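You operate a simulated robot arm through the tools that you are given. There is no shell and no other tool. Be economical: measure what you need, move in short steps, check, and stop when the job is done.

The job below is to be done with a simulated robot arm. You get a single attempt, and the scene is never put back.

TASK
Set the purple car in the jig and dot it for its lane on the board.
Fine: press the dot down with the wooden pad; each pad goes back to its spot on the mat. Set down upright: blue dot pad, wooden pad.
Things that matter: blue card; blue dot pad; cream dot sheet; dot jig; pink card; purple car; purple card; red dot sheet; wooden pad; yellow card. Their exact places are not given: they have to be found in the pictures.

It is judged by the outcome, as a careful person would: the job done as asked, and still so three seconds after it is handed in. It fails if anything else is knocked over, pushed out of place, dropped, spilled or broken.

THE ROBOT
A 6-joint arm with a fingered hand on a trunk, on a base that drives. Base frame: it is fixed to the floor where the robot stands at the start and does not move with it; the origin is under the middle of the robot, x ahead of it, y to its left, z up; the surface under the hand at the start is at about z = 0.863. Readings come in m, rad, newtons and seconds.
With the tool pointing down near the work surface it reaches from about 0.32 to 0.8 m from the robot's upright axis, wherever it stands. Its first joint turns from -2.007 to 2.007 rad. Places, roughly: blue card [0.5, -1, 0.75]; dot jig [0.5, -0.9, 0.9]; pink card [0.5, -1.25, 0.75]; purple card [0.5, -1.25, 0.75]; yellow card [0.5, -1.25, 0.75]. Payload 4 kg.
The TCP is the grasp point between the finger pads, 0.026 m short of the fingertips. In the tool frame z runs along the fingers and y along their closing line. Largest opening 0.164 m; the body of the gripper starts 0.073 m behind the TCP. The gripper is a hand of 5 fingers: y runs from the thumb to the fingers, the wrist lies at [0, 0, -0.239] in the tool frame, and closing takes about 1.5 s.
Orientation is that of the tool frame in the base frame, as a unit quaternion [w, x, y, z]. With the fingers straight down and closing along the base's y, the tool's x points along the base's -x, its y along +y and its z along -z.

THE INTERFACE
- The arm moves only by the tool apply_moves. Its argument "steps" is a list of rows, each a list of 6 numbers: the shift along the tool's x, y, z in m, then the turn, a rotation vector about the tool's x, y, z in rad. In form: [[dx, dy, dz, wx, wy, wz], ...]. A call has 1 to 20 rows; each row shifts and turns the commanded pose from where the row before left it, along the tool's axes as they then stand. "claw" is the opening, from 0 (shut) to 1 (fully open), set as the call begins (left out, the last holds). Each row takes 0.2 s and may step no farther than 0.05 m and 0.15 rad from the row before; otherwise, or with a gripper value out of range, the whole call is refused. Where a pose cannot be reached the arm comes as near as it can. A force on the tool above 40 N (or 10 N above the force at the start of the call, whichever is more), or a blocked arm, ends the call early, and 0.2 s more pass. The fingers move at their own pace (about 0.045 m/s each) and stop on an object; they squeeze with about 31 N. The grip force told is the motor's: it shows also when the fingers shut on nothing. Time passes only in rows, and 0.2 s behind the last, so rows that do not move let the fingers close. The reply holds the time, the measured pose of the TCP, the force on the tool along the base axes, the opening and the grip force, in the units named above and with some noise, with the torque about the TCP (base axes, N m) and any sound that the robot's microphone picked up.
- Cameras (640 x 400 px; columns grow to the right, rows downward): "scene" is now at [-0.0062, 0.1249, 1.801]; the picture's right is [-0.75, -0.66, 0.00], its down [-0.48, 0.55, -0.68] and it looks along [0.45, -0.51, -0.73] (base axes); focal length 266 px, centre (320, 200). "wrist" rides on the gripper at [0.05, -0.07, -0.093] in the tool frame; the picture's right is [0.81, 0.59, 0.00], its down [-0.43, 0.59, -0.68] and it looks along [-0.40, 0.55, 0.74] (tool axes); focal length 270 px, centre (320, 200).
- capture(camera): a new picture of that camera. No time passes.
- move_column(by): slides the trunk up (or, below 0, down) by that many m; the arm and the scene camera ride with it, the base frame stays. It gives what a move gives, with no picture.
- roll_base(legs): drives the robot by 1 to 6 legs, each [ahead, left, turn to the left] in m, m and rad, along the robot's own axes; the way and the turn of a leg run together, so that a leg with both is an arc; at most 1.5 m and 3.142 rad a leg. The arm and the cameras ride along, it lands a little off, and it stops where it bumps. It gives what a move gives.
- move_fingers(finger1, finger2, finger3, finger4, thumb_bend): sets how far each is bent, from 0 (flat) to 100 (curled in); at 30 the hand is open as for a grip, at 70 the pads meet at the TCP. One left out holds its place. A second passes; each finger stops where it meets its share of the squeeze, and holds until it gets a number again. A gripper value or a shape takes the hand back. It gives what a move gives, with no picture; readings hold the bend of each and the force on the fingers (four entries, about 0 where the hand has none), thumb and palm.
- preshape(shape): the hand has 5 fingers and takes this shape, open, in about a second: jaw (thumb against the fingers, like two jaws); tri (thumb and two fingers); tip (a fingertip pinch); poke (one finger out to press); point (the index stretched); flat (the hand flat); cup (the hand cupped); fist (a fist). The gripper value then closes the fingers along that shape, each until it touches; the sizes above hold for jaw. It gives what a move gives, with no picture.
- turn_head(pan, tilt): turns the head with the scene camera to pan (to the left, within 2.705 rad either way) and tilt (down, from -0.506 to 1.204), counted from straight ahead of the robot. It gives what a move gives.
- pixel_to_xyz(camera, pixels): for up to 12 pixels [column, row] of the newest picture of that camera ("zoom" is the newest enlarged one), the place [x, y, z] in the base frame of the surface seen there, good to about 0.002 m. No time passes.
- inspect(camera, box): a new picture of the part [left, top, right, bottom] of that camera's present view, enlarged. No time passes.
- job_done(): hands the job in; it is judged then, once.

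Work in short steps. Measure before you move; look again where a grasp or a placing could have gone wrong, and mend it. You have 80 turns and 68 pictures in all, those below and enlarged ones among them. Open the gripper and draw the arm clear of the work before you hand the job in, unless the task says otherwise; then end with one line.

The tools are called after "Request:" as name(argument=value, ...) on one line, values as JSON. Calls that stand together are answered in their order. apply_moves: Moves the arm, as the interface text tells. Its arguments: {"type":"object","properties":{"steps":{"type":"array"},"claw":{"type":"number"}},"required":["steps"]} The other tools are called the same way: move_column (by) slides the trunk up or down; preshape (shape) gives the hand a shape; move_fingers (finger1, finger2, finger3, finger4, thumb_bend) moves the fingers one by one; roll_base (legs) drives the base; turn_head (pan, tilt) turns the head that bears the scene camera; capture (camera) takes a picture; pixel_to_xyz (camera, pixels) gives the place of the surface under pixels of a picture; inspect (camera, box) takes an enlarged picture of a part of a camera's view; job_done () hands the job in.

At the start:

```text
time: 0.0
ee_pos: [0.4336, -0.4107, 1.2514]
tcp_rot: [-0.001, 0.0, 1.0, -0.001]
contact_force: [0.0, 0.7, -0.9]
torque: [-0.01, -0.03, 0.01]
width: 0.1641
grip_force: 0.0
shape: jaw
bend: [30.0, 30.0, 30.0, 30.0, 30.0]
finger forces: [0.1, 0.0, 0.0, 0.0, 0.0, 0.0]
trunk travel left (down, up): [-0.85, 0.14]
robot x, y, heading: [0.0009, -0.0004, -0.001]
head pan, tilt: [-0.85, 0.824]
```

scene: 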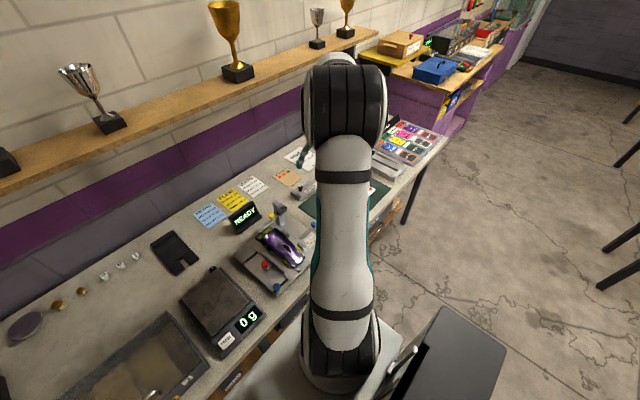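
wrist: 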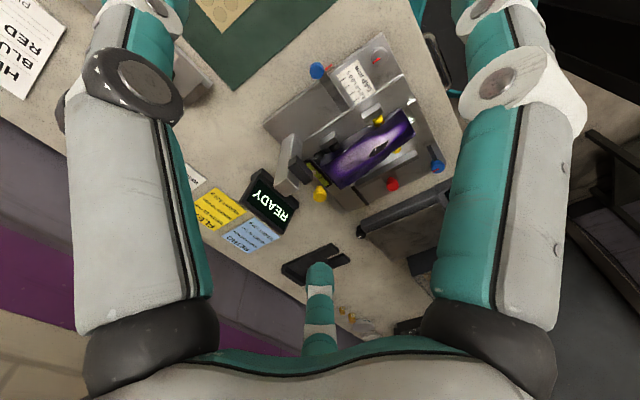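

The scene shows the bench with cards near (225,210) and a purple car near (280,245); the arm hides the middle. I enlarge parts to read them.

Request:
inspect(camera="scene", box=[180, 150, 340, 300])

Request:
inspect(camera="scene", box=[340, 100, 460, 200])

Request:
inspect(camera="wrist", box=[180, 0, 460, 280])

```text
2.67 times, centred on (260, 225) of scene
```

zoom: 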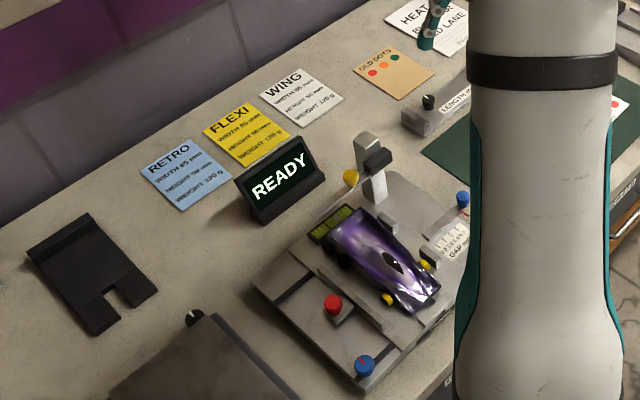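

```text
4.00 times, centred on (400, 150) of scene
```

zoom: 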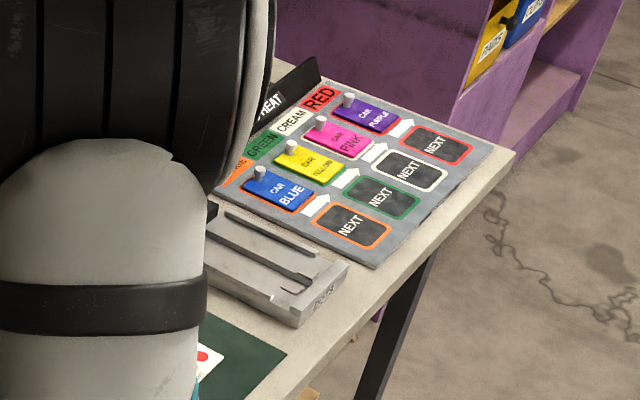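

```text
1.43 times, centred on (320, 140) of wrist
```

zoom: 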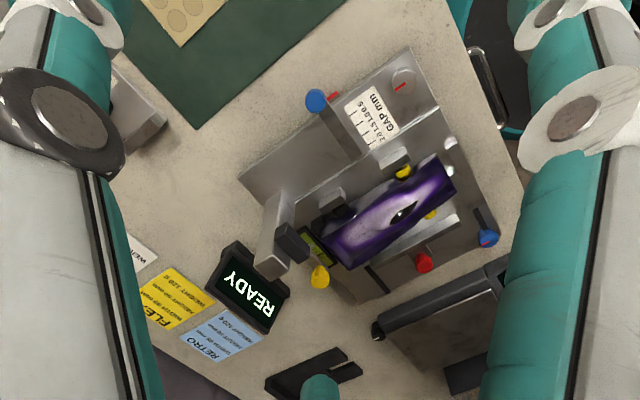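

I locate the main things in the base frame.

Request:
capture(camera="scene")

Request:
pixel_to_xyz(camera="scene", pixels=[[283, 248], [270, 238], [292, 262], [200, 215], [300, 155], [388, 170], [410, 140], [443, 138], [420, 165], [275, 300], [160, 300], [400, 225]])

```text
62 pictures are left
```

scene: 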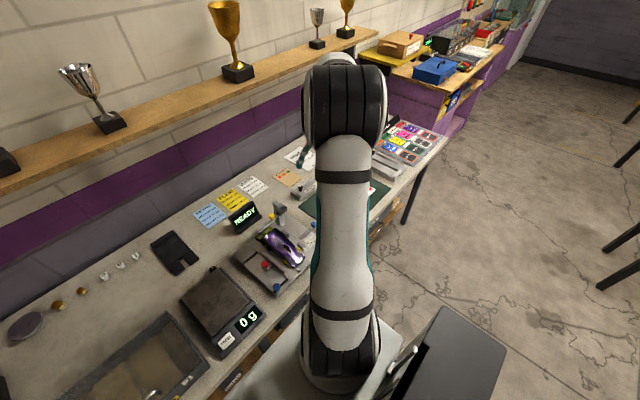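

```text
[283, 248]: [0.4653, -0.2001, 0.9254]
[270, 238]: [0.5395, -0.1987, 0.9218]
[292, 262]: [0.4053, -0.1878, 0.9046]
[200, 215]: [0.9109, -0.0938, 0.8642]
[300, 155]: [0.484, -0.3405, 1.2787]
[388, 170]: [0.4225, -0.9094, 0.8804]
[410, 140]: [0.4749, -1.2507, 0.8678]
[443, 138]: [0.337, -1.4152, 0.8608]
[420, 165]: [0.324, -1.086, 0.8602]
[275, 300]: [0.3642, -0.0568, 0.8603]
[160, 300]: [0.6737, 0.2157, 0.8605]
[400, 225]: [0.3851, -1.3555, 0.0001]
```

The car is at (0.465,-0.20) and the jig around (0.42,-0.9). I drive 0.55 m to the right so everything is within reach, and look ahead.

Request:
roll_base(legs=[[0, -0.55, 0]])

Request:
turn_head(pan=-0.7, tilt=0.9)

Request:
capture(camera="scene")

Request:
capture(camera="wrist")

```text
time: 3.2
ee_pos: [0.4344, -0.9602, 1.2517]
tcp_rot: [0.0, 0.001, 1.0, 0.001]
contact_force: [0.3, 0.0, -0.1]
torque: [0.01, -0.02, -0.01]
width: 0.1639
grip_force: 0.0
shape: jaw
bend: [30.0, 30.0, 30.0, 30.0, 30.0]
finger forces: [0.0, 0.0, 0.1, 0.0, 0.0, 0.0]
trunk travel left (down, up): [-0.85, 0.14]
robot x, y, heading: [-0.0042, -0.5456, -0.004]
head pan, tilt: [-0.85, 0.824]
```

```text
time: 3.9
ee_pos: [0.4342, -0.9596, 1.2514]
tcp_rot: [-0.001, 0.001, 1.0, -0.001]
contact_force: [0.1, 0.1, -0.3]
torque: [0.02, 0.01, 0.01]
width: 0.1638
grip_force: 0.1
shape: jaw
bend: [30.0, 30.0, 30.0, 30.0, 30.0]
finger forces: [0.1, 0.0, 0.1, 0.0, 0.0, 0.0]
trunk travel left (down, up): [-0.85, 0.14]
robot x, y, heading: [-0.0016, -0.5427, -0.0]
head pan, tilt: [-0.7, 0.901]
```

```text
61 pictures are left
```

scene: 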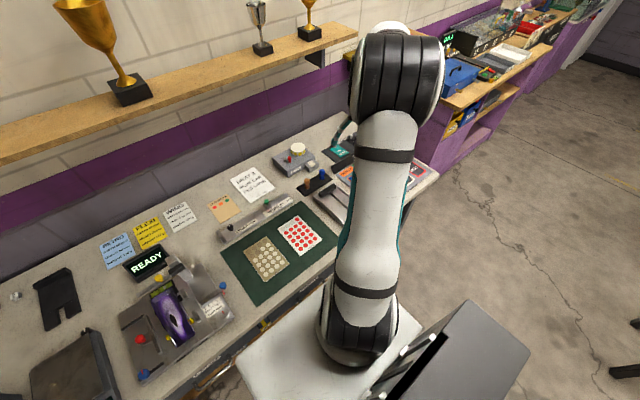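

```text
60 pictures are left
```

wrist: 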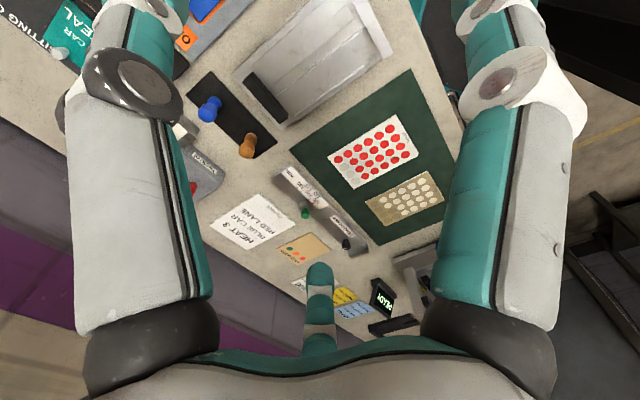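

Request:
inspect(camera="wrist", box=[180, 0, 460, 180])

Request:
inspect(camera="wrist", box=[180, 130, 400, 280])

Request:
inspect(camera="scene", box=[80, 110, 360, 390])

```text
2.22 times, centred on (320, 90) of wrist
```

zoom: 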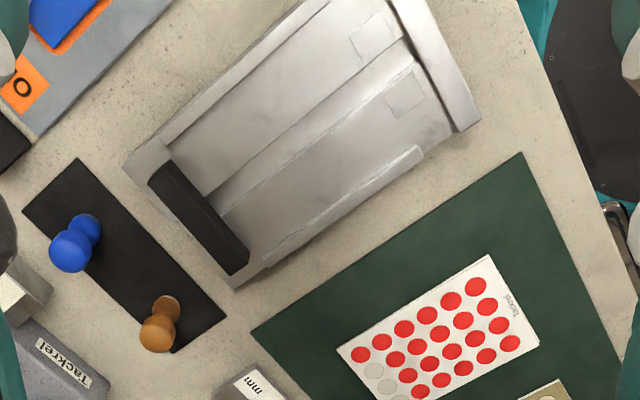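

```text
2.67 times, centred on (290, 205) of wrist
```

zoom: 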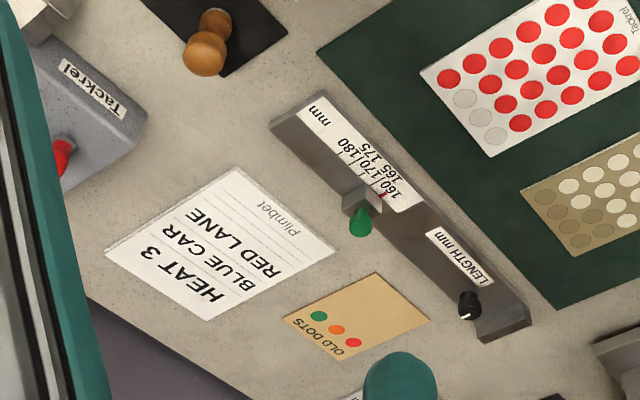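

```text
1.43 times, centred on (220, 250) of scene
```

zoom: 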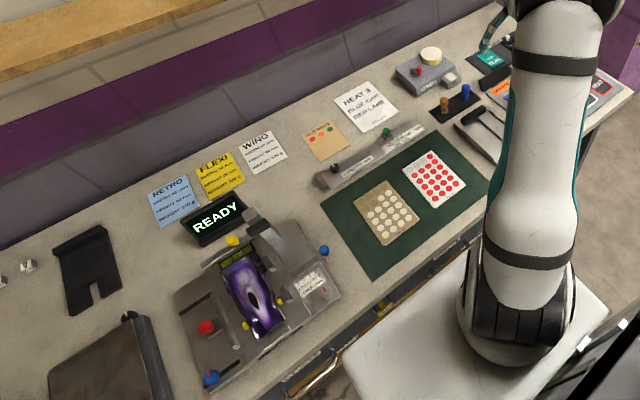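

I need to read the board; drive 0.35 m further right for the wrist and scene views.

Request:
roll_base(legs=[[0, -0.35, 0]])

Request:
capture(camera="wrist")

Request:
inspect(camera="wrist", box=[180, 0, 460, 180])

Request:
capture(camera="scene")

```text
time: 6.1
ee_pos: [0.4338, -1.3125, 1.2517]
tcp_rot: [0.0, 0.0, 1.0, 0.0]
contact_force: [0.5, 0.6, 0.1]
torque: [0.03, 0.03, 0.0]
width: 0.164
grip_force: 0.1
shape: jaw
bend: [30.0, 30.0, 30.0, 30.0, 30.0]
finger forces: [0.0, 0.0, 0.1, 0.0, 0.0, 0.1]
trunk travel left (down, up): [-0.85, 0.14]
robot x, y, heading: [0.0028, -0.9063, -0.003]
head pan, tilt: [-0.7, 0.901]
```

```text
56 pictures are left
```

wrist: 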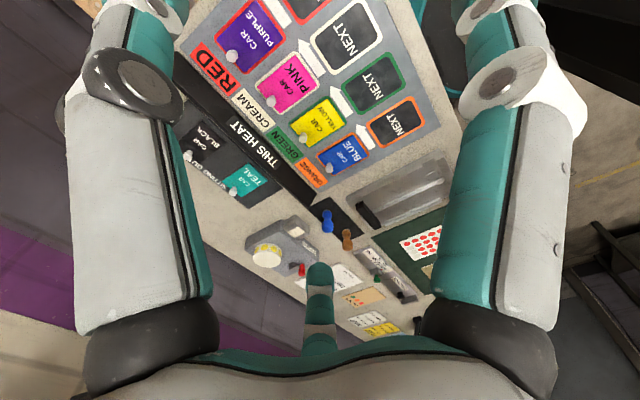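

```text
2.22 times, centred on (320, 90) of wrist
```

zoom: 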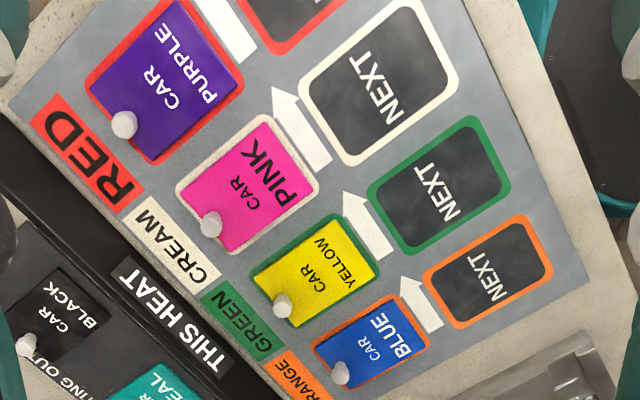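

```text
54 pictures are left
```

scene: 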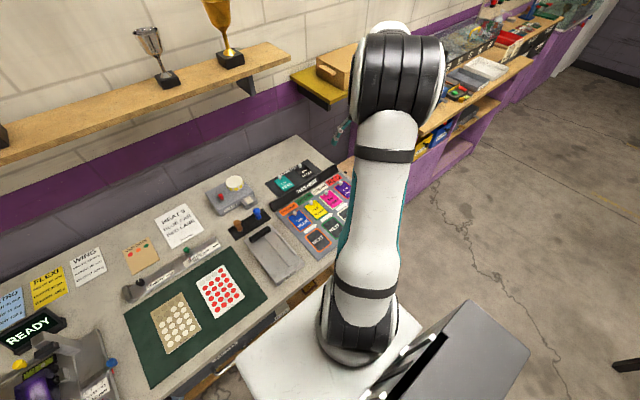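

The board's THIS HEAT shows purple card in the RED lane. Now I look closely at the jig and pads.

Request:
inspect(camera="scene", box=[200, 170, 350, 290])

Request:
inspect(camera="wrist", box=[300, 150, 460, 270])

Request:
pixel_to_xyz(camera="scene", pixels=[[237, 222], [258, 213], [246, 222], [262, 234], [300, 262], [279, 277], [251, 247], [280, 250], [268, 258], [210, 272], [235, 285]])

```text
3.33 times, centred on (275, 230) of scene
```

zoom: 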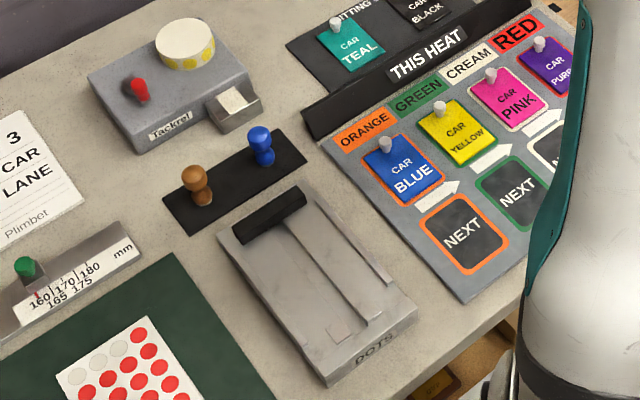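

```text
3.33 times, centred on (380, 210) of wrist
```

zoom: 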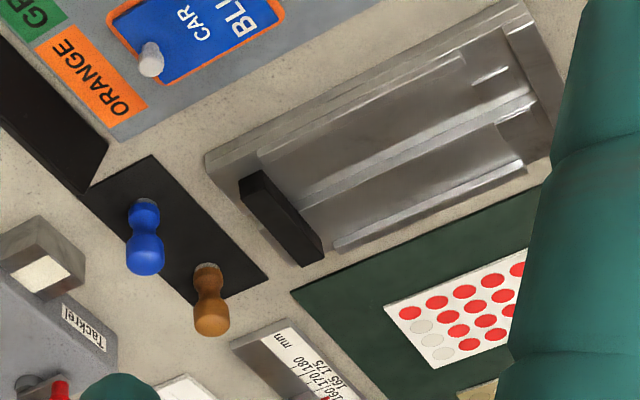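

```text
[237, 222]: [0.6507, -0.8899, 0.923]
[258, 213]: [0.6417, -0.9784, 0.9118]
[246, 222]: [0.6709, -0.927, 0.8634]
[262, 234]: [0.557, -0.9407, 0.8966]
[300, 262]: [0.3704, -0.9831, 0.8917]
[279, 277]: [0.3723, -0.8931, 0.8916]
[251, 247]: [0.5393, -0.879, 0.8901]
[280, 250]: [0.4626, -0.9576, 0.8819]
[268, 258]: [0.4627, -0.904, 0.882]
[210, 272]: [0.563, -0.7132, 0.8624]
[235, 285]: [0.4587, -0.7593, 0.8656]
```

The jig spans roughly x 0.37–0.56, y about -0.98..-0.88. I bring the hand above it for a close wrist view.

Request:
apply_moves(steps=[[0, 0.047, 0.01, 0, 0, 0], [0, 0.047, 0.01, 0, 0, 0], [0, 0.047, 0.01, 0, 0, 0], [0, 0.047, 0.01, 0, 0, 0], [0, 0.047, 0.01, 0, 0, 0], [0, 0.047, 0.01, 0, 0, 0], [0, 0.047, 0.01, 0, 0, 0], [0, 0.047, 0.01, 0, 0, 0]])

Request:
capture(camera="wrist")

Request:
capture(camera="scene")

```text
time: 7.9
ee_pos: [0.4351, -0.9312, 1.1716]
tcp_rot: [0.001, 0.0, 1.0, -0.001]
contact_force: [0.8, -0.1, -0.3]
torque: [0.0, -0.01, 0.0]
width: 0.1639
grip_force: 0.0
shape: jaw
bend: [30.0, 30.0, 30.0, 30.0, 30.0]
finger forces: [0.0, 0.1, 0.0, 0.1, 0.1, 0.0]
trunk travel left (down, up): [-0.85, 0.14]
robot x, y, heading: [0.0021, -0.9022, 0.003]
head pan, tilt: [-0.7, 0.901]
```

```text
51 pictures are left
```

wrist: 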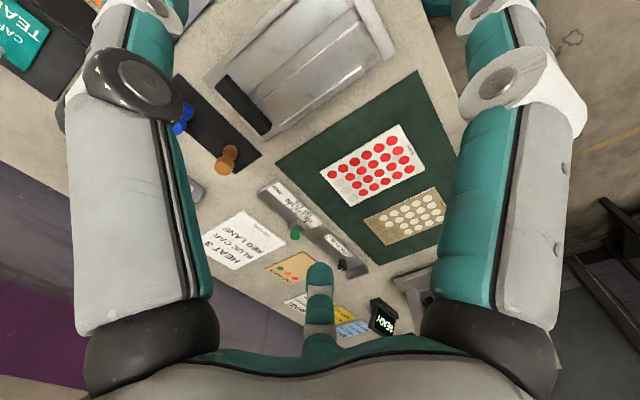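

```text
50 pictures are left
```

scene: 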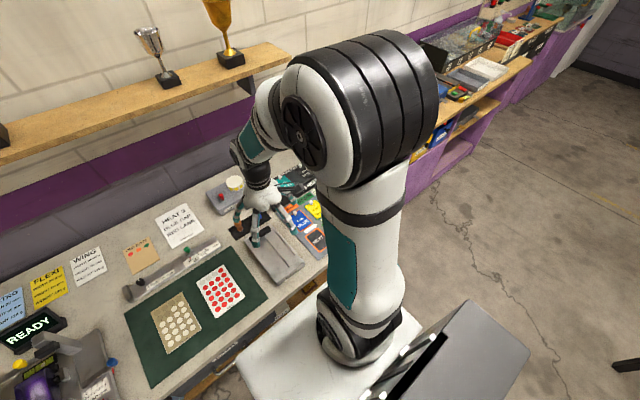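

I enlarge the jig part of both views.

Request:
inspect(camera="wrist", box=[170, 0, 410, 180])

Request:
inspect(camera="scene", box=[230, 220, 310, 290])

```text
2.22 times, centred on (290, 90) of wrist
```

zoom: 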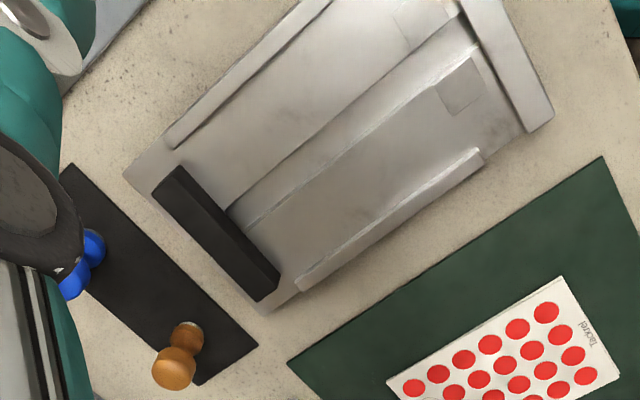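

```text
5.71 times, centred on (270, 255) of scene
```

zoom: 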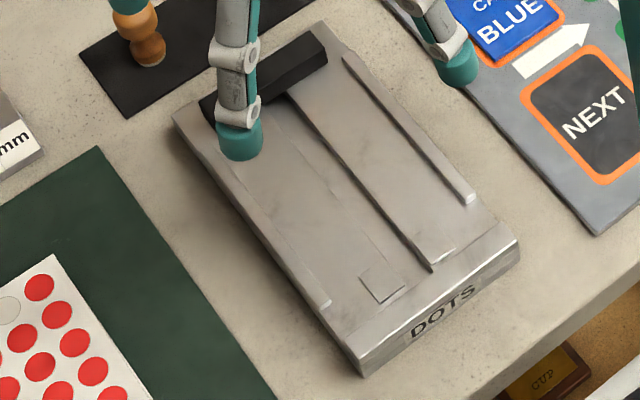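

I measure the jig's parts.

Request:
pixel_to_xyz(camera="zoom", pixels=[[275, 230], [300, 270], [300, 215], [345, 190], [400, 190], [420, 120], [383, 283], [432, 245], [430, 315], [290, 65], [335, 160], [360, 165]])

Request:
inspect(camera="wrist", box=[210, 0, 380, 130])

Request:
pixel_to_xyz(camera="zoom", pixels=[[390, 10], [310, 60], [250, 170], [190, 180], [120, 240], [440, 150], [400, 30], [435, 110], [350, 160], [540, 150], [60, 290], [20, 250]])

```text
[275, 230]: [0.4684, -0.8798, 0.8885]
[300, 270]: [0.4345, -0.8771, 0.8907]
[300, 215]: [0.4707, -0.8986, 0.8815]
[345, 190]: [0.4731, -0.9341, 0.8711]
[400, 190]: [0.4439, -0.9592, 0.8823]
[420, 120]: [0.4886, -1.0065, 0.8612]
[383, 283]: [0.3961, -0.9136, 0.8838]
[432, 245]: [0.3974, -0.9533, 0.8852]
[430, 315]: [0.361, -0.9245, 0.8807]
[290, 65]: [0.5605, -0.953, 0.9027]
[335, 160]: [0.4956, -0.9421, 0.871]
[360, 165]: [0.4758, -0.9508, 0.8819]
```

```text
3.08 times, centred on (295, 65) of wrist
```

zoom: 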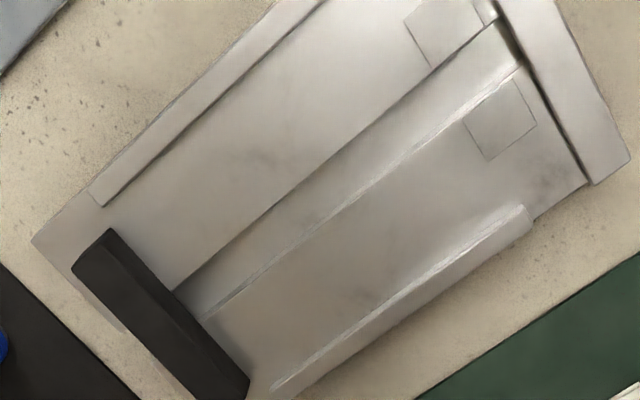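

```text
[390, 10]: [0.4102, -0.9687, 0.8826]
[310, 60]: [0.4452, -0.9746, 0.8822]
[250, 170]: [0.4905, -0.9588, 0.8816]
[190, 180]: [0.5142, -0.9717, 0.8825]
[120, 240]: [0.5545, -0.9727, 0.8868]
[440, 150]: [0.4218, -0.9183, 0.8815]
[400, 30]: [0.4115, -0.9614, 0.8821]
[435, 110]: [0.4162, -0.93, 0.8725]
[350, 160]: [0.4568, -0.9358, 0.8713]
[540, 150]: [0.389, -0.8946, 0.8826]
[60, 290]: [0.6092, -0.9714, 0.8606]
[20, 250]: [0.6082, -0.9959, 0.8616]
```

Jig: plate z 0.882, channel along x at y≈-0.934, side rails y≈-0.88/-0.983, front lip x≈0.37, black bar x≈0.56. Now I drive back to view and reach the car.

Request:
roll_base(legs=[[0, 0.36, 0]])

Request:
turn_head(pan=0.4, tilt=1.05)

Request:
capture(camera="scene")

Request:
capture(camera="wrist")

```text
time: 10.3
ee_pos: [0.4346, -0.5726, 1.171]
tcp_rot: [0.001, 0.002, 1.0, -0.001]
contact_force: [0.0, 0.1, -0.9]
torque: [-0.03, 0.0, 0.04]
width: 0.1639
grip_force: 0.0
shape: jaw
bend: [30.0, 30.0, 30.0, 30.0, 30.0]
finger forces: [0.0, 0.1, 0.0, 0.1, 0.0, 0.1]
trunk travel left (down, up): [-0.85, 0.14]
robot x, y, heading: [0.0032, -0.5408, -0.003]
head pan, tilt: [-0.7, 0.901]
```

```text
time: 11.6
ee_pos: [0.4334, -0.574, 1.1724]
tcp_rot: [0.0, 0.003, 1.0, -0.001]
contact_force: [-0.9, 0.0, 0.0]
torque: [-0.03, -0.02, 0.0]
width: 0.1642
grip_force: 0.1
shape: jaw
bend: [30.0, 30.0, 30.0, 30.0, 30.0]
finger forces: [0.1, 0.0, 0.0, 0.1, 0.0, 0.0]
trunk travel left (down, up): [-0.85, 0.14]
robot x, y, heading: [0.0029, -0.5402, -0.003]
head pan, tilt: [0.4, 1.051]
```

```text
46 pictures are left
```

scene: 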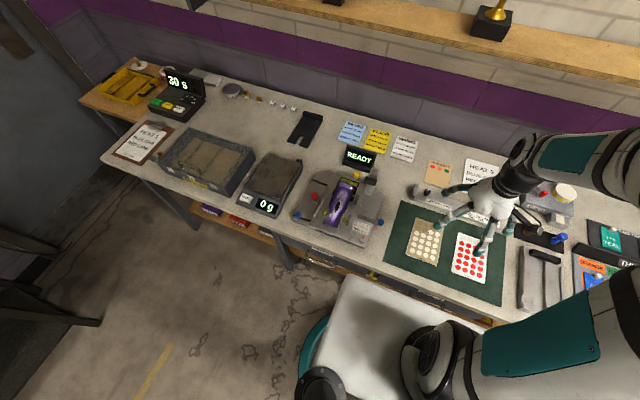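

```text
45 pictures are left
```

wrist: 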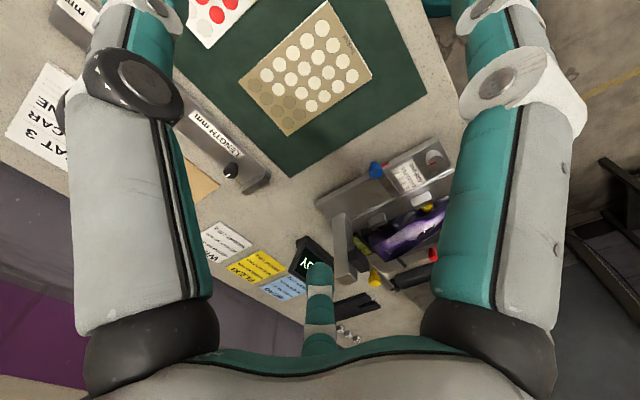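

Request:
inspect(camera="scene", box=[285, 160, 395, 255])

Request:
pixel_to_xyz(camera="zoom", pixels=[[355, 130], [330, 200], [345, 165], [290, 255], [310, 220], [375, 120], [320, 120], [340, 250], [335, 275], [415, 190], [200, 190], [400, 110]])

```text
4.21 times, centred on (340, 208) of scene
```

zoom: 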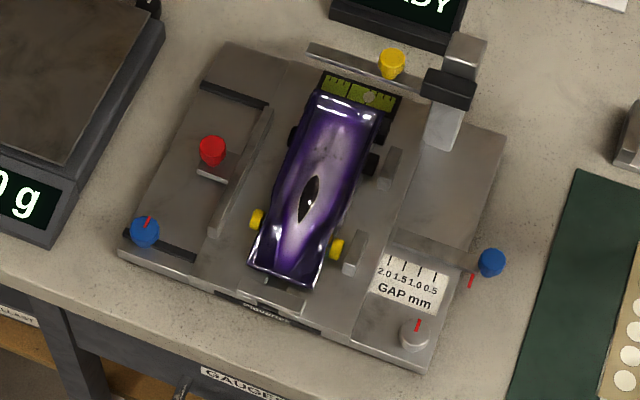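

```text
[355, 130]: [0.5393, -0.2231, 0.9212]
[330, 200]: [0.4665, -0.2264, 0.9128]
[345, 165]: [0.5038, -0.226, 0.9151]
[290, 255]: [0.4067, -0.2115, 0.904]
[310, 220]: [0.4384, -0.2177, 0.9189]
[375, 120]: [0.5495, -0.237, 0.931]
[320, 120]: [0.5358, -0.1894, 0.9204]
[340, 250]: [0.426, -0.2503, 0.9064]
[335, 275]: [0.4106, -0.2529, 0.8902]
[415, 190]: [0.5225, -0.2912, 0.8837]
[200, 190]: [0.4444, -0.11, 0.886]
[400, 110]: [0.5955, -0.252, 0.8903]
```

The car points its nose to the robot, along x at y≈-0.215. I move the hand over to get a near view of the car and its obstacles.

Request:
apply_moves(steps=[[0, 0.045, 0, 0, 0, 0], [0, 0.045, 0, 0, 0, 0], [0, 0.045, 0, 0, 0, 0], [0, 0.045, 0, 0, 0, 0], [0, 0.045, 0, 0, 0, 0], [0, 0.045, 0, 0, 0, 0], [0, 0.045, 0, 0, 0, 0], [0, 0.045, 0, 0, 0, 0]])

Request:
inspect(camera="wrist", box=[180, 0, 460, 180])

Request:
inspect(camera="scene", box=[285, 160, 395, 255])

```text
time: 13.4
ee_pos: [0.4349, -0.2142, 1.1682]
tcp_rot: [0.001, 0.003, 1.0, -0.001]
contact_force: [-0.3, 0.1, 0.2]
torque: [-0.03, 0.03, -0.01]
width: 0.1641
grip_force: 0.0
shape: jaw
bend: [30.0, 30.0, 30.0, 30.0, 30.0]
finger forces: [0.1, 0.0, 0.0, 0.1, 0.0, 0.0]
trunk travel left (down, up): [-0.85, 0.14]
robot x, y, heading: [0.0009, -0.5364, -0.004]
head pan, tilt: [0.4, 1.051]
```

```text
2.22 times, centred on (320, 90) of wrist
```

zoom: 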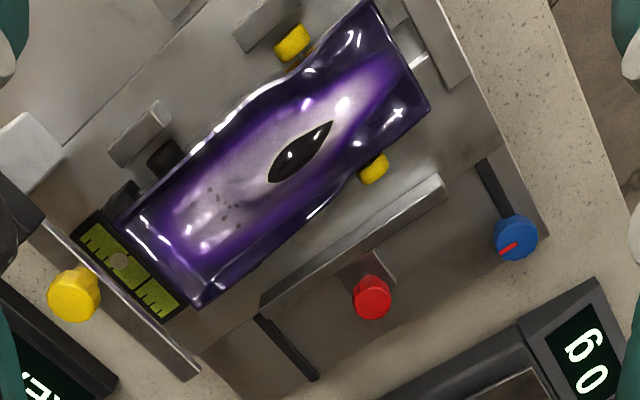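

```text
4.21 times, centred on (340, 208) of scene
```

zoom: 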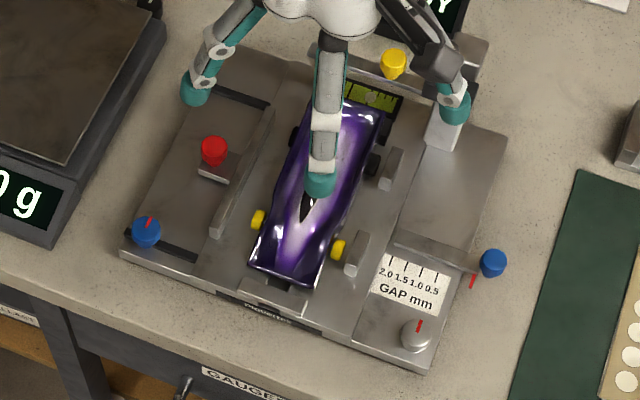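

I zoom on the wing to see the round spot and measure the car's edges.

Request:
pixel_to_xyz(camera="wrist", pixels=[[229, 96], [216, 100], [261, 136], [228, 117]])

Request:
inspect(camera="wrist", box=[205, 80, 285, 150])

Request:
pixel_to_xyz(camera="zoom", pixels=[[150, 300], [80, 180], [230, 380], [190, 290], [240, 220]])

Request:
inspect(camera="wrist", box=[180, 0, 460, 180])

Request:
pixel_to_xyz(camera="zoom", pixels=[[375, 8], [425, 105], [130, 225], [200, 300], [292, 35], [375, 168], [310, 150], [140, 130], [350, 245], [270, 20], [165, 155], [300, 215]])

```text
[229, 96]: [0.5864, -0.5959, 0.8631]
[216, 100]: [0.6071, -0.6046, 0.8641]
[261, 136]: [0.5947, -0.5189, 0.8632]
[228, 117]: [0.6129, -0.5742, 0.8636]
```

```text
5.71 times, centred on (245, 115) of wrist
```

zoom: 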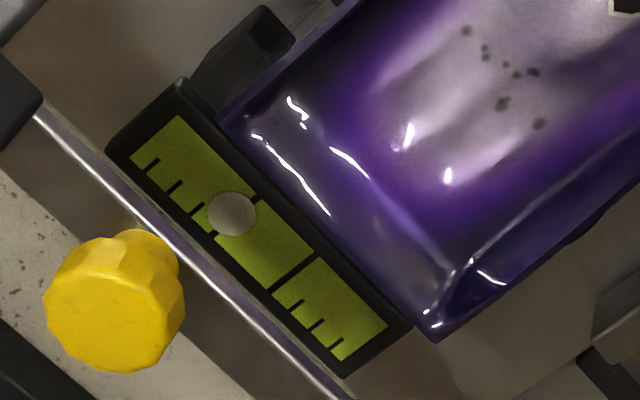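

```text
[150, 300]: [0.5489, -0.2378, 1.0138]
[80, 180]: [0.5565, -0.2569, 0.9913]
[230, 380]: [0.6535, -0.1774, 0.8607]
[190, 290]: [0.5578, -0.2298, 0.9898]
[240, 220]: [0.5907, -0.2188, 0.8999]
```

```text
2.22 times, centred on (320, 90) of wrist
```

zoom: 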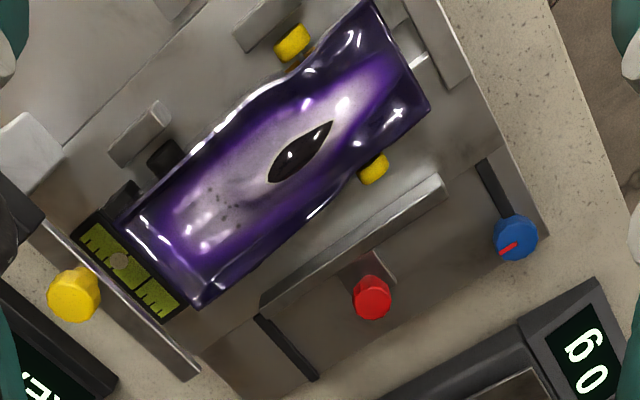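

```text
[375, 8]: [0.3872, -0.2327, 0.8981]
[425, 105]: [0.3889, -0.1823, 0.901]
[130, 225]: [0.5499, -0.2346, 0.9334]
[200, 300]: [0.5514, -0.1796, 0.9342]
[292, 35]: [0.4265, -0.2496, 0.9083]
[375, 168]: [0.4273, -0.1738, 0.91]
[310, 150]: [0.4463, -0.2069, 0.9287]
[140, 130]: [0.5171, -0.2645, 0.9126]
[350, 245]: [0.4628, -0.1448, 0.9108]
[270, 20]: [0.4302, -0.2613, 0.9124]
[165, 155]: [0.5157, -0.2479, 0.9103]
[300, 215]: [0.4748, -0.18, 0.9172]
```

The readings on the yellow-green plate are odd; I measure it again from the present zoom.

Request:
pixel_to_xyz(camera="zoom", pixels=[[118, 262], [95, 240], [160, 300], [75, 295], [105, 205], [190, 315], [240, 250], [25, 150], [125, 195], [110, 365]])

Request:
inspect(camera="scene", box=[325, 165, 385, 200])

Request:
pixel_to_xyz(camera="zoom", pixels=[[300, 170], [380, 190], [400, 120], [250, 250]])

```text
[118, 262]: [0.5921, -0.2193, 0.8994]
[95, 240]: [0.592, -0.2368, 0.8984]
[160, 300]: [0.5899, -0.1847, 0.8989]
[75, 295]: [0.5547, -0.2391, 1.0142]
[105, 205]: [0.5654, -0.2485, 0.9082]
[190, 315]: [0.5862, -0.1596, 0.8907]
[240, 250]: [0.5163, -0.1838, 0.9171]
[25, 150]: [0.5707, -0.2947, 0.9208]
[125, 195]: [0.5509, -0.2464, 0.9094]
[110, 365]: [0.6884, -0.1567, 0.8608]
```

```text
10.67 times, centred on (355, 182) of scene
```

zoom: 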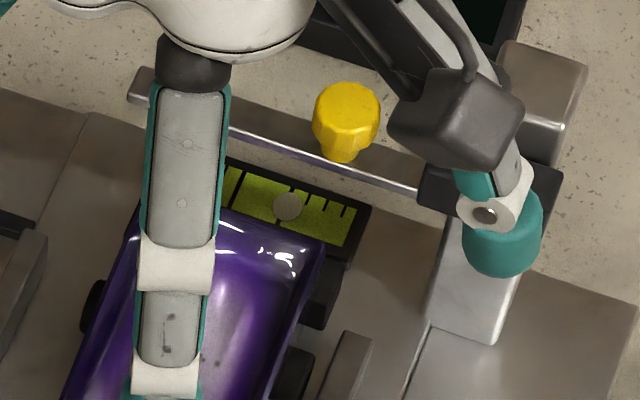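

```text
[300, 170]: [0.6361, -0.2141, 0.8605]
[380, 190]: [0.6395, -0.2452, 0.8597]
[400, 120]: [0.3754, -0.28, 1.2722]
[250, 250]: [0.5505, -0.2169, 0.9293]
```

The height-gauge bar with the yellow knob hangs at x≈0.556, z≈0.99 over the car's tail, so after a small lift I must pull the car toward the robot before raising it. I try the tri shape (narrow grip between posts) and see its width.

Request:
preshape(shape="tri")

Request:
apply_moves(steps=[[-0.035, 0.007, 0.04, 0, 0, 0], [0, 0, 0.03, 0, 0, 0], [0, 0, 0, 0, 0, 0], [0, 0, 0, 0, 0, 0]], claw=0.5)

Request:
capture(camera="wrist")

Request:
inspect(camera="scene", box=[285, 150, 405, 255])

```text
time: 14.3
ee_pos: [0.4348, -0.214, 1.1681]
tcp_rot: [0.0, 0.003, 1.0, -0.001]
contact_force: [0.4, 0.8, 0.5]
torque: [0.02, 0.02, 0.02]
width: 0.164
grip_force: 0.1
shape: tri
bend: [14.0, 30.0, 30.0, 14.0, 30.0]
finger forces: [0.0, 0.1, 0.0, 0.0, 0.1, 0.0]
trunk travel left (down, up): [-0.85, 0.14]
robot x, y, heading: [0.0002, -0.5368, -0.003]
head pan, tilt: [0.4, 1.051]
```

```text
refused: row 1 steps farther than a row can; nothing moved
```

```text
38 pictures are left
```

wrist: 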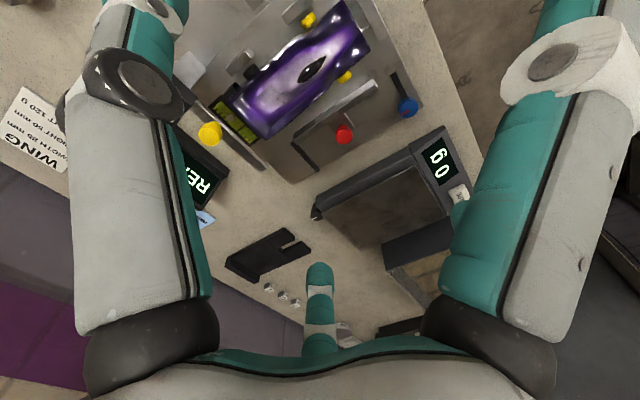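

```text
3.81 times, centred on (345, 202) of scene
```

zoom: 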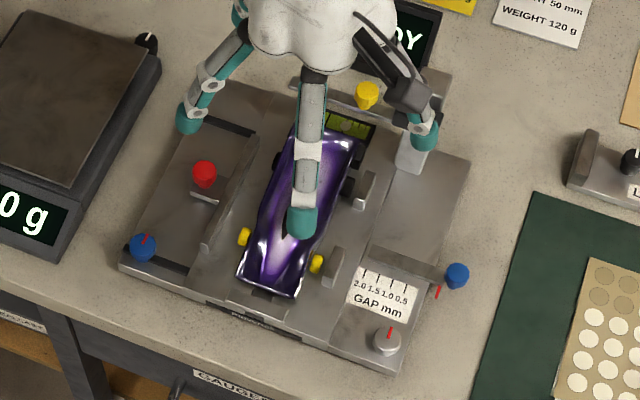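

I measure where the digit tips are, to know the hand's geometry.

Request:
pixel_to_xyz(camera="zoom", pixels=[[188, 122], [300, 222], [423, 140], [238, 12], [410, 90], [310, 100], [205, 85]])

Request:
pixel_to_xyz(camera="wrist", pixels=[[540, 60], [140, 80], [320, 280], [480, 210]])

```text
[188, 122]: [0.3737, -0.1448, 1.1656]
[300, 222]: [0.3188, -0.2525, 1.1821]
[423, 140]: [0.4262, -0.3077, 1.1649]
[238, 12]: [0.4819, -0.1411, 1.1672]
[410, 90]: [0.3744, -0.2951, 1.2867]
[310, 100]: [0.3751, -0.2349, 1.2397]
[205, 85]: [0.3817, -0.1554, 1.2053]
```

```text
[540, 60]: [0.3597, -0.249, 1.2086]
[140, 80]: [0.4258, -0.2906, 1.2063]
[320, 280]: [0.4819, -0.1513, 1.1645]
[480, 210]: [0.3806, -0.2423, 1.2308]
```

Digits sit around the palm, the thumb at -y and others spread. I half close the jaw shape in the air to learn how the tips come together.

Request:
apply_moves(steps=[[-0.035, 0.007, 0.01, 0, 0, 0], [0, 0, 0, 0, 0, 0], [0, 0, 0, 0, 0, 0], [0, 0, 0, 0, 0, 0], [0, 0, 0, 0, 0, 0], [0, 0, 0, 0, 0, 0]], claw=0.45)

Request:
capture(camera="wrist")

Request:
inspect(camera="scene", box=[285, 150, 405, 255])

```text
time: 15.7
ee_pos: [0.472, -0.2077, 1.1584]
tcp_rot: [0.0, 0.002, 1.0, -0.001]
contact_force: [-0.1, 0.0, -0.5]
torque: [0.03, -0.02, -0.03]
width: 0.0741
grip_force: 0.1
shape: tri
bend: [14.0, 39.0, 39.0, 14.0, 70.0]
finger forces: [0.1, 0.0, 0.0, 0.1, 0.0, 0.0]
trunk travel left (down, up): [-0.85, 0.14]
robot x, y, heading: [-0.0016, -0.5422, -0.003]
head pan, tilt: [0.4, 1.051]
```

```text
36 pictures are left
```

wrist: 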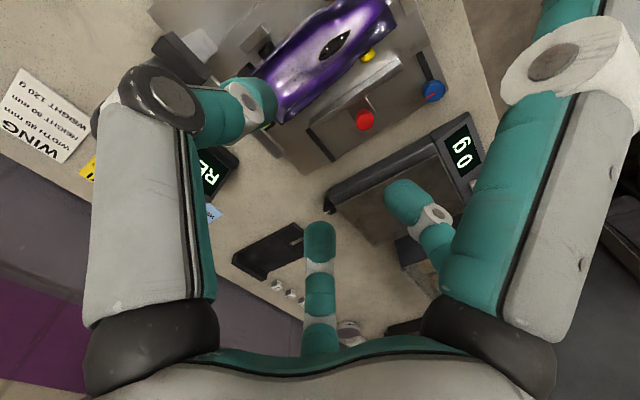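

```text
3.81 times, centred on (345, 202) of scene
```

zoom: 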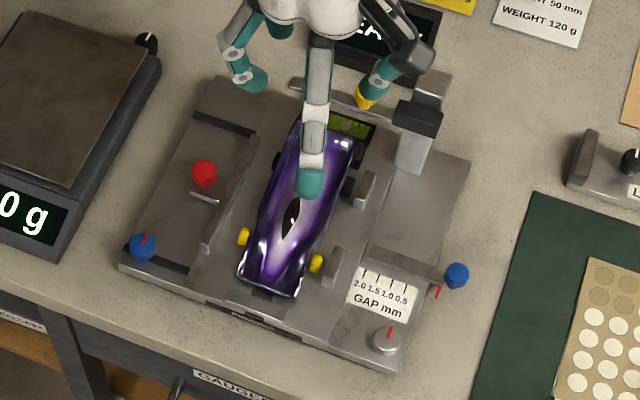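

It is a five-digit radial hand: thumb at -y, two active fingers (2,3) at +y, and fingers 1 and 4 to ±x; one of these would strike the gauge bar when stretched. I test how they look fully curled, with 2, 3 and thumb open.

Request:
move_fingers(finger1=100, finger4=100, finger2=45, finger3=45, thumb_bend=45)

Request:
capture(camera="wrist")

Request:
capture(camera="scene")

Request:
inspect(camera="scene", box=[305, 120, 405, 210])

```text
time: 16.7
ee_pos: [0.4721, -0.2066, 1.1584]
tcp_rot: [0.0, 0.002, 1.0, -0.001]
contact_force: [0.2, -0.2, 0.3]
torque: [-0.02, -0.04, 0.01]
width: 0.0484
grip_force: 0.1
shape: fingers
bend: [76.0, 45.0, 45.0, 76.0, 45.0]
finger forces: [0.0, 0.0, 0.0, 0.0, 0.0, 0.0]
trunk travel left (down, up): [-0.85, 0.14]
robot x, y, heading: [0.0, -0.5357, -0.004]
head pan, tilt: [0.4, 1.051]
```

```text
34 pictures are left
```

wrist: 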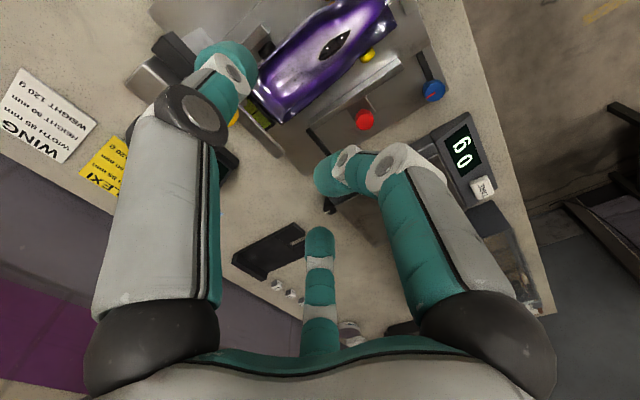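

```text
33 pictures are left
```

scene: 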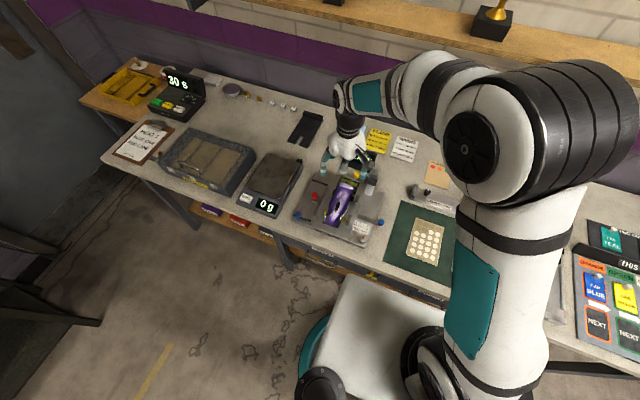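

```text
4.44 times, centred on (355, 165) of scene
```

zoom: 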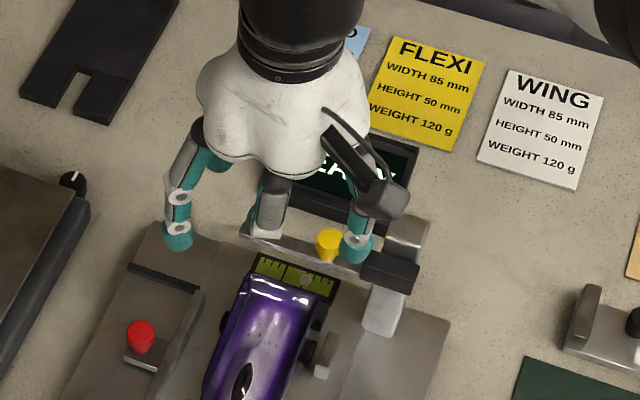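

Fingers 1 and 4 are still moving (76); I let them finish and check.

Request:
move_fingers(finger1=100, finger4=100)

Request:
capture(camera="wrist")

Request:
inspect(camera="scene", box=[305, 120, 405, 210])

Request:
pixel_to_xyz(camera="zoom", pixels=[[270, 215], [268, 235], [178, 235], [355, 250], [330, 240], [390, 255], [300, 245], [280, 185], [260, 230]])

Request:
pixel_to_xyz(camera="wrist", pixels=[[330, 170], [225, 70], [320, 240], [400, 200], [380, 170]])

```text
time: 17.7
ee_pos: [0.4715, -0.2087, 1.1592]
tcp_rot: [0.001, 0.003, 1.0, -0.001]
contact_force: [0.2, 0.1, 0.2]
torque: [0.0, 0.0, 0.0]
width: 0.0488
grip_force: 0.2
shape: fingers
bend: [80.0, 45.0, 45.0, 80.0, 45.0]
finger forces: [0.0, 0.0, 0.1, 0.0, 0.0, 0.0]
trunk travel left (down, up): [-0.85, 0.14]
robot x, y, heading: [-0.0024, -0.5387, -0.005]
head pan, tilt: [0.4, 1.051]
```

```text
31 pictures are left
```

wrist: 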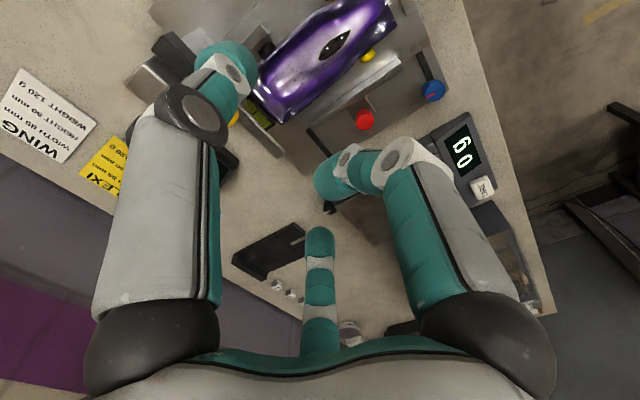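

```text
4.44 times, centred on (355, 165) of scene
```

zoom: 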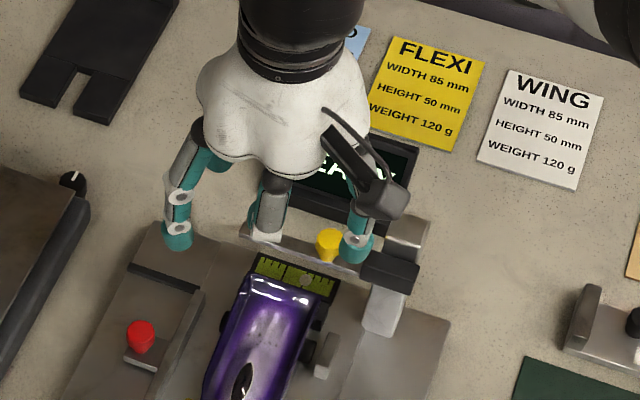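

```text
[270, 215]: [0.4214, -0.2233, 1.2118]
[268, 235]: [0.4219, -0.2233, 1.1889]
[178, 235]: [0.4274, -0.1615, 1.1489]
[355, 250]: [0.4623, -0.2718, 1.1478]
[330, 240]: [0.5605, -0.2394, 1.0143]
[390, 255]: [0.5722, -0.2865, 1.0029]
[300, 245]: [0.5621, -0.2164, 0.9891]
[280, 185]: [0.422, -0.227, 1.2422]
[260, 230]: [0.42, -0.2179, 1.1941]
```

```text
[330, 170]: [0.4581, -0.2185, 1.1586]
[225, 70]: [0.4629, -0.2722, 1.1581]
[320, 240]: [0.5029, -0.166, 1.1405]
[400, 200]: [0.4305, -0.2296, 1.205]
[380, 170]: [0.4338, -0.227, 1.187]
```

Curled fingers would hit the roof, and stretched finger at +x/-18° would hit the height bar (y -0.28…-0.19, z 0.99). With the hand turned about 168° (thumb at +y), that finger passes beyond the bar's free end, so I turn the hand that way up here.

Request:
preshape(shape="tri")

Request:
apply_moves(steps=[[0, 0, 0, 0, 0, 0.1466], [0, 0, 0, 0, 0, 0.1466], [0, 0, 0, 0, 0, 0.1466], [0, 0, 0, 0, 0, 0.1466], [0, 0, 0, 0, 0, 0.1466], [0, 0, 0, 0, 0, 0.1466], [0, 0, 0, 0, 0, 0.1466], [0, 0, 0, 0, 0, 0.1466], [0, 0, 0, 0, 0, 0.1466], [0, 0, 0, 0, 0, 0.1466], [0, 0, 0, 0, 0, 0.1466], [0, 0, 0, 0, 0, 0.1466], [0, 0, 0, 0, 0, 0.1466], [0, 0, 0, 0, 0, 0.1466], [0, 0, 0, 0, 0, 0.1466], [0, 0, 0, 0, 0, 0.1466], [0, 0, 0, 0, 0, 0.1466], [0, 0, 0, 0, 0, 0.1466], [0, 0, 0, 0, 0, 0.1466], [0, 0, 0, 0, 0, 0.1466]])

```text
time: 18.6
ee_pos: [0.4717, -0.2079, 1.1591]
tcp_rot: [0.0, 0.003, 1.0, -0.001]
contact_force: [-0.1, 0.3, 0.0]
torque: [-0.01, -0.01, -0.03]
width: 0.1531
grip_force: 0.1
shape: tri
bend: [14.0, 26.0, 26.0, 14.0, 30.0]
finger forces: [0.1, 0.1, 0.0, 0.1, 0.0, 0.0]
trunk travel left (down, up): [-0.85, 0.14]
robot x, y, heading: [0.0004, -0.5423, 0.001]
head pan, tilt: [0.4, 1.051]
```

```text
time: 22.8
ee_pos: [0.4701, -0.2078, 1.1607]
tcp_rot: [0.001, 0.995, 0.101, 0.0]
contact_force: [0.0, 0.1, -0.3]
torque: [0.01, 0.0, 0.01]
width: 0.1638
grip_force: 0.1
shape: tri
bend: [14.0, 30.0, 30.0, 14.0, 30.0]
finger forces: [0.0, 0.0, 0.1, 0.1, 0.0, 0.0]
trunk travel left (down, up): [-0.85, 0.14]
robot x, y, heading: [-0.0024, -0.5368, -0.005]
head pan, tilt: [0.4, 1.051]
```

The hand turned well. I take a wrist view from this new side to measure wheel gaps precisely.

Request:
capture(camera="wrist")

```text
29 pictures are left
```

wrist: 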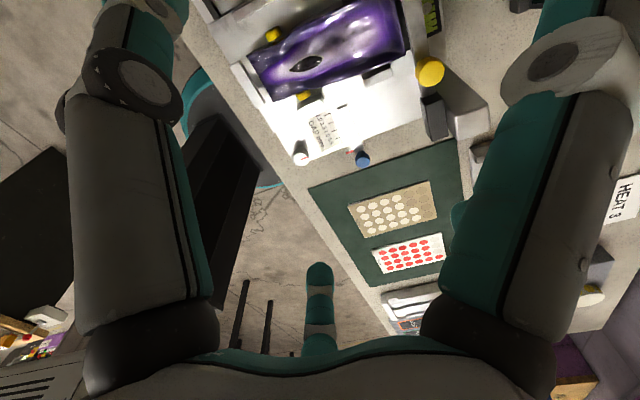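

Request:
inspect(camera="wrist", box=[220, 0, 460, 130])

Request:
pixel_to_xyz(camera="zoom", pixels=[[130, 95], [155, 100], [227, 263], [392, 190], [355, 207], [435, 170], [500, 80], [300, 218], [420, 60], [240, 170], [545, 190], [280, 50]])

```text
2.67 times, centred on (340, 65) of wrist
```

zoom: 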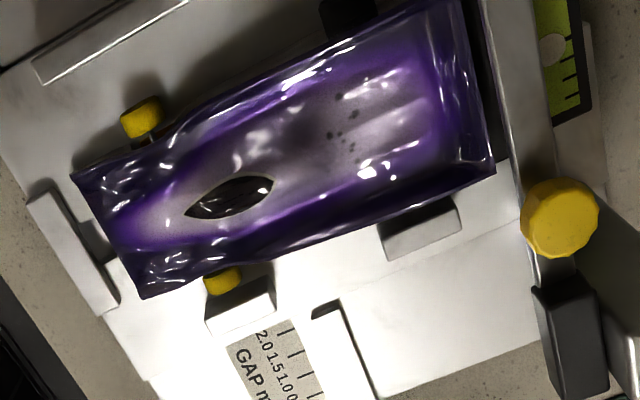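

```text
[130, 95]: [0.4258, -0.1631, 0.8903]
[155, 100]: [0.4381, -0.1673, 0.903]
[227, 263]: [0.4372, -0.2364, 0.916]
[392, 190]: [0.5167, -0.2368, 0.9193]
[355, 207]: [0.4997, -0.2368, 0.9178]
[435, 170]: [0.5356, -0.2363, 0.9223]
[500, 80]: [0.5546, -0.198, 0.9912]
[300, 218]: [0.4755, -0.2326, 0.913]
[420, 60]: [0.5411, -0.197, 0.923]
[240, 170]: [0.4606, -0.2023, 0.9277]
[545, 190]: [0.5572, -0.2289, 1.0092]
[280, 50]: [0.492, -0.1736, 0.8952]
```

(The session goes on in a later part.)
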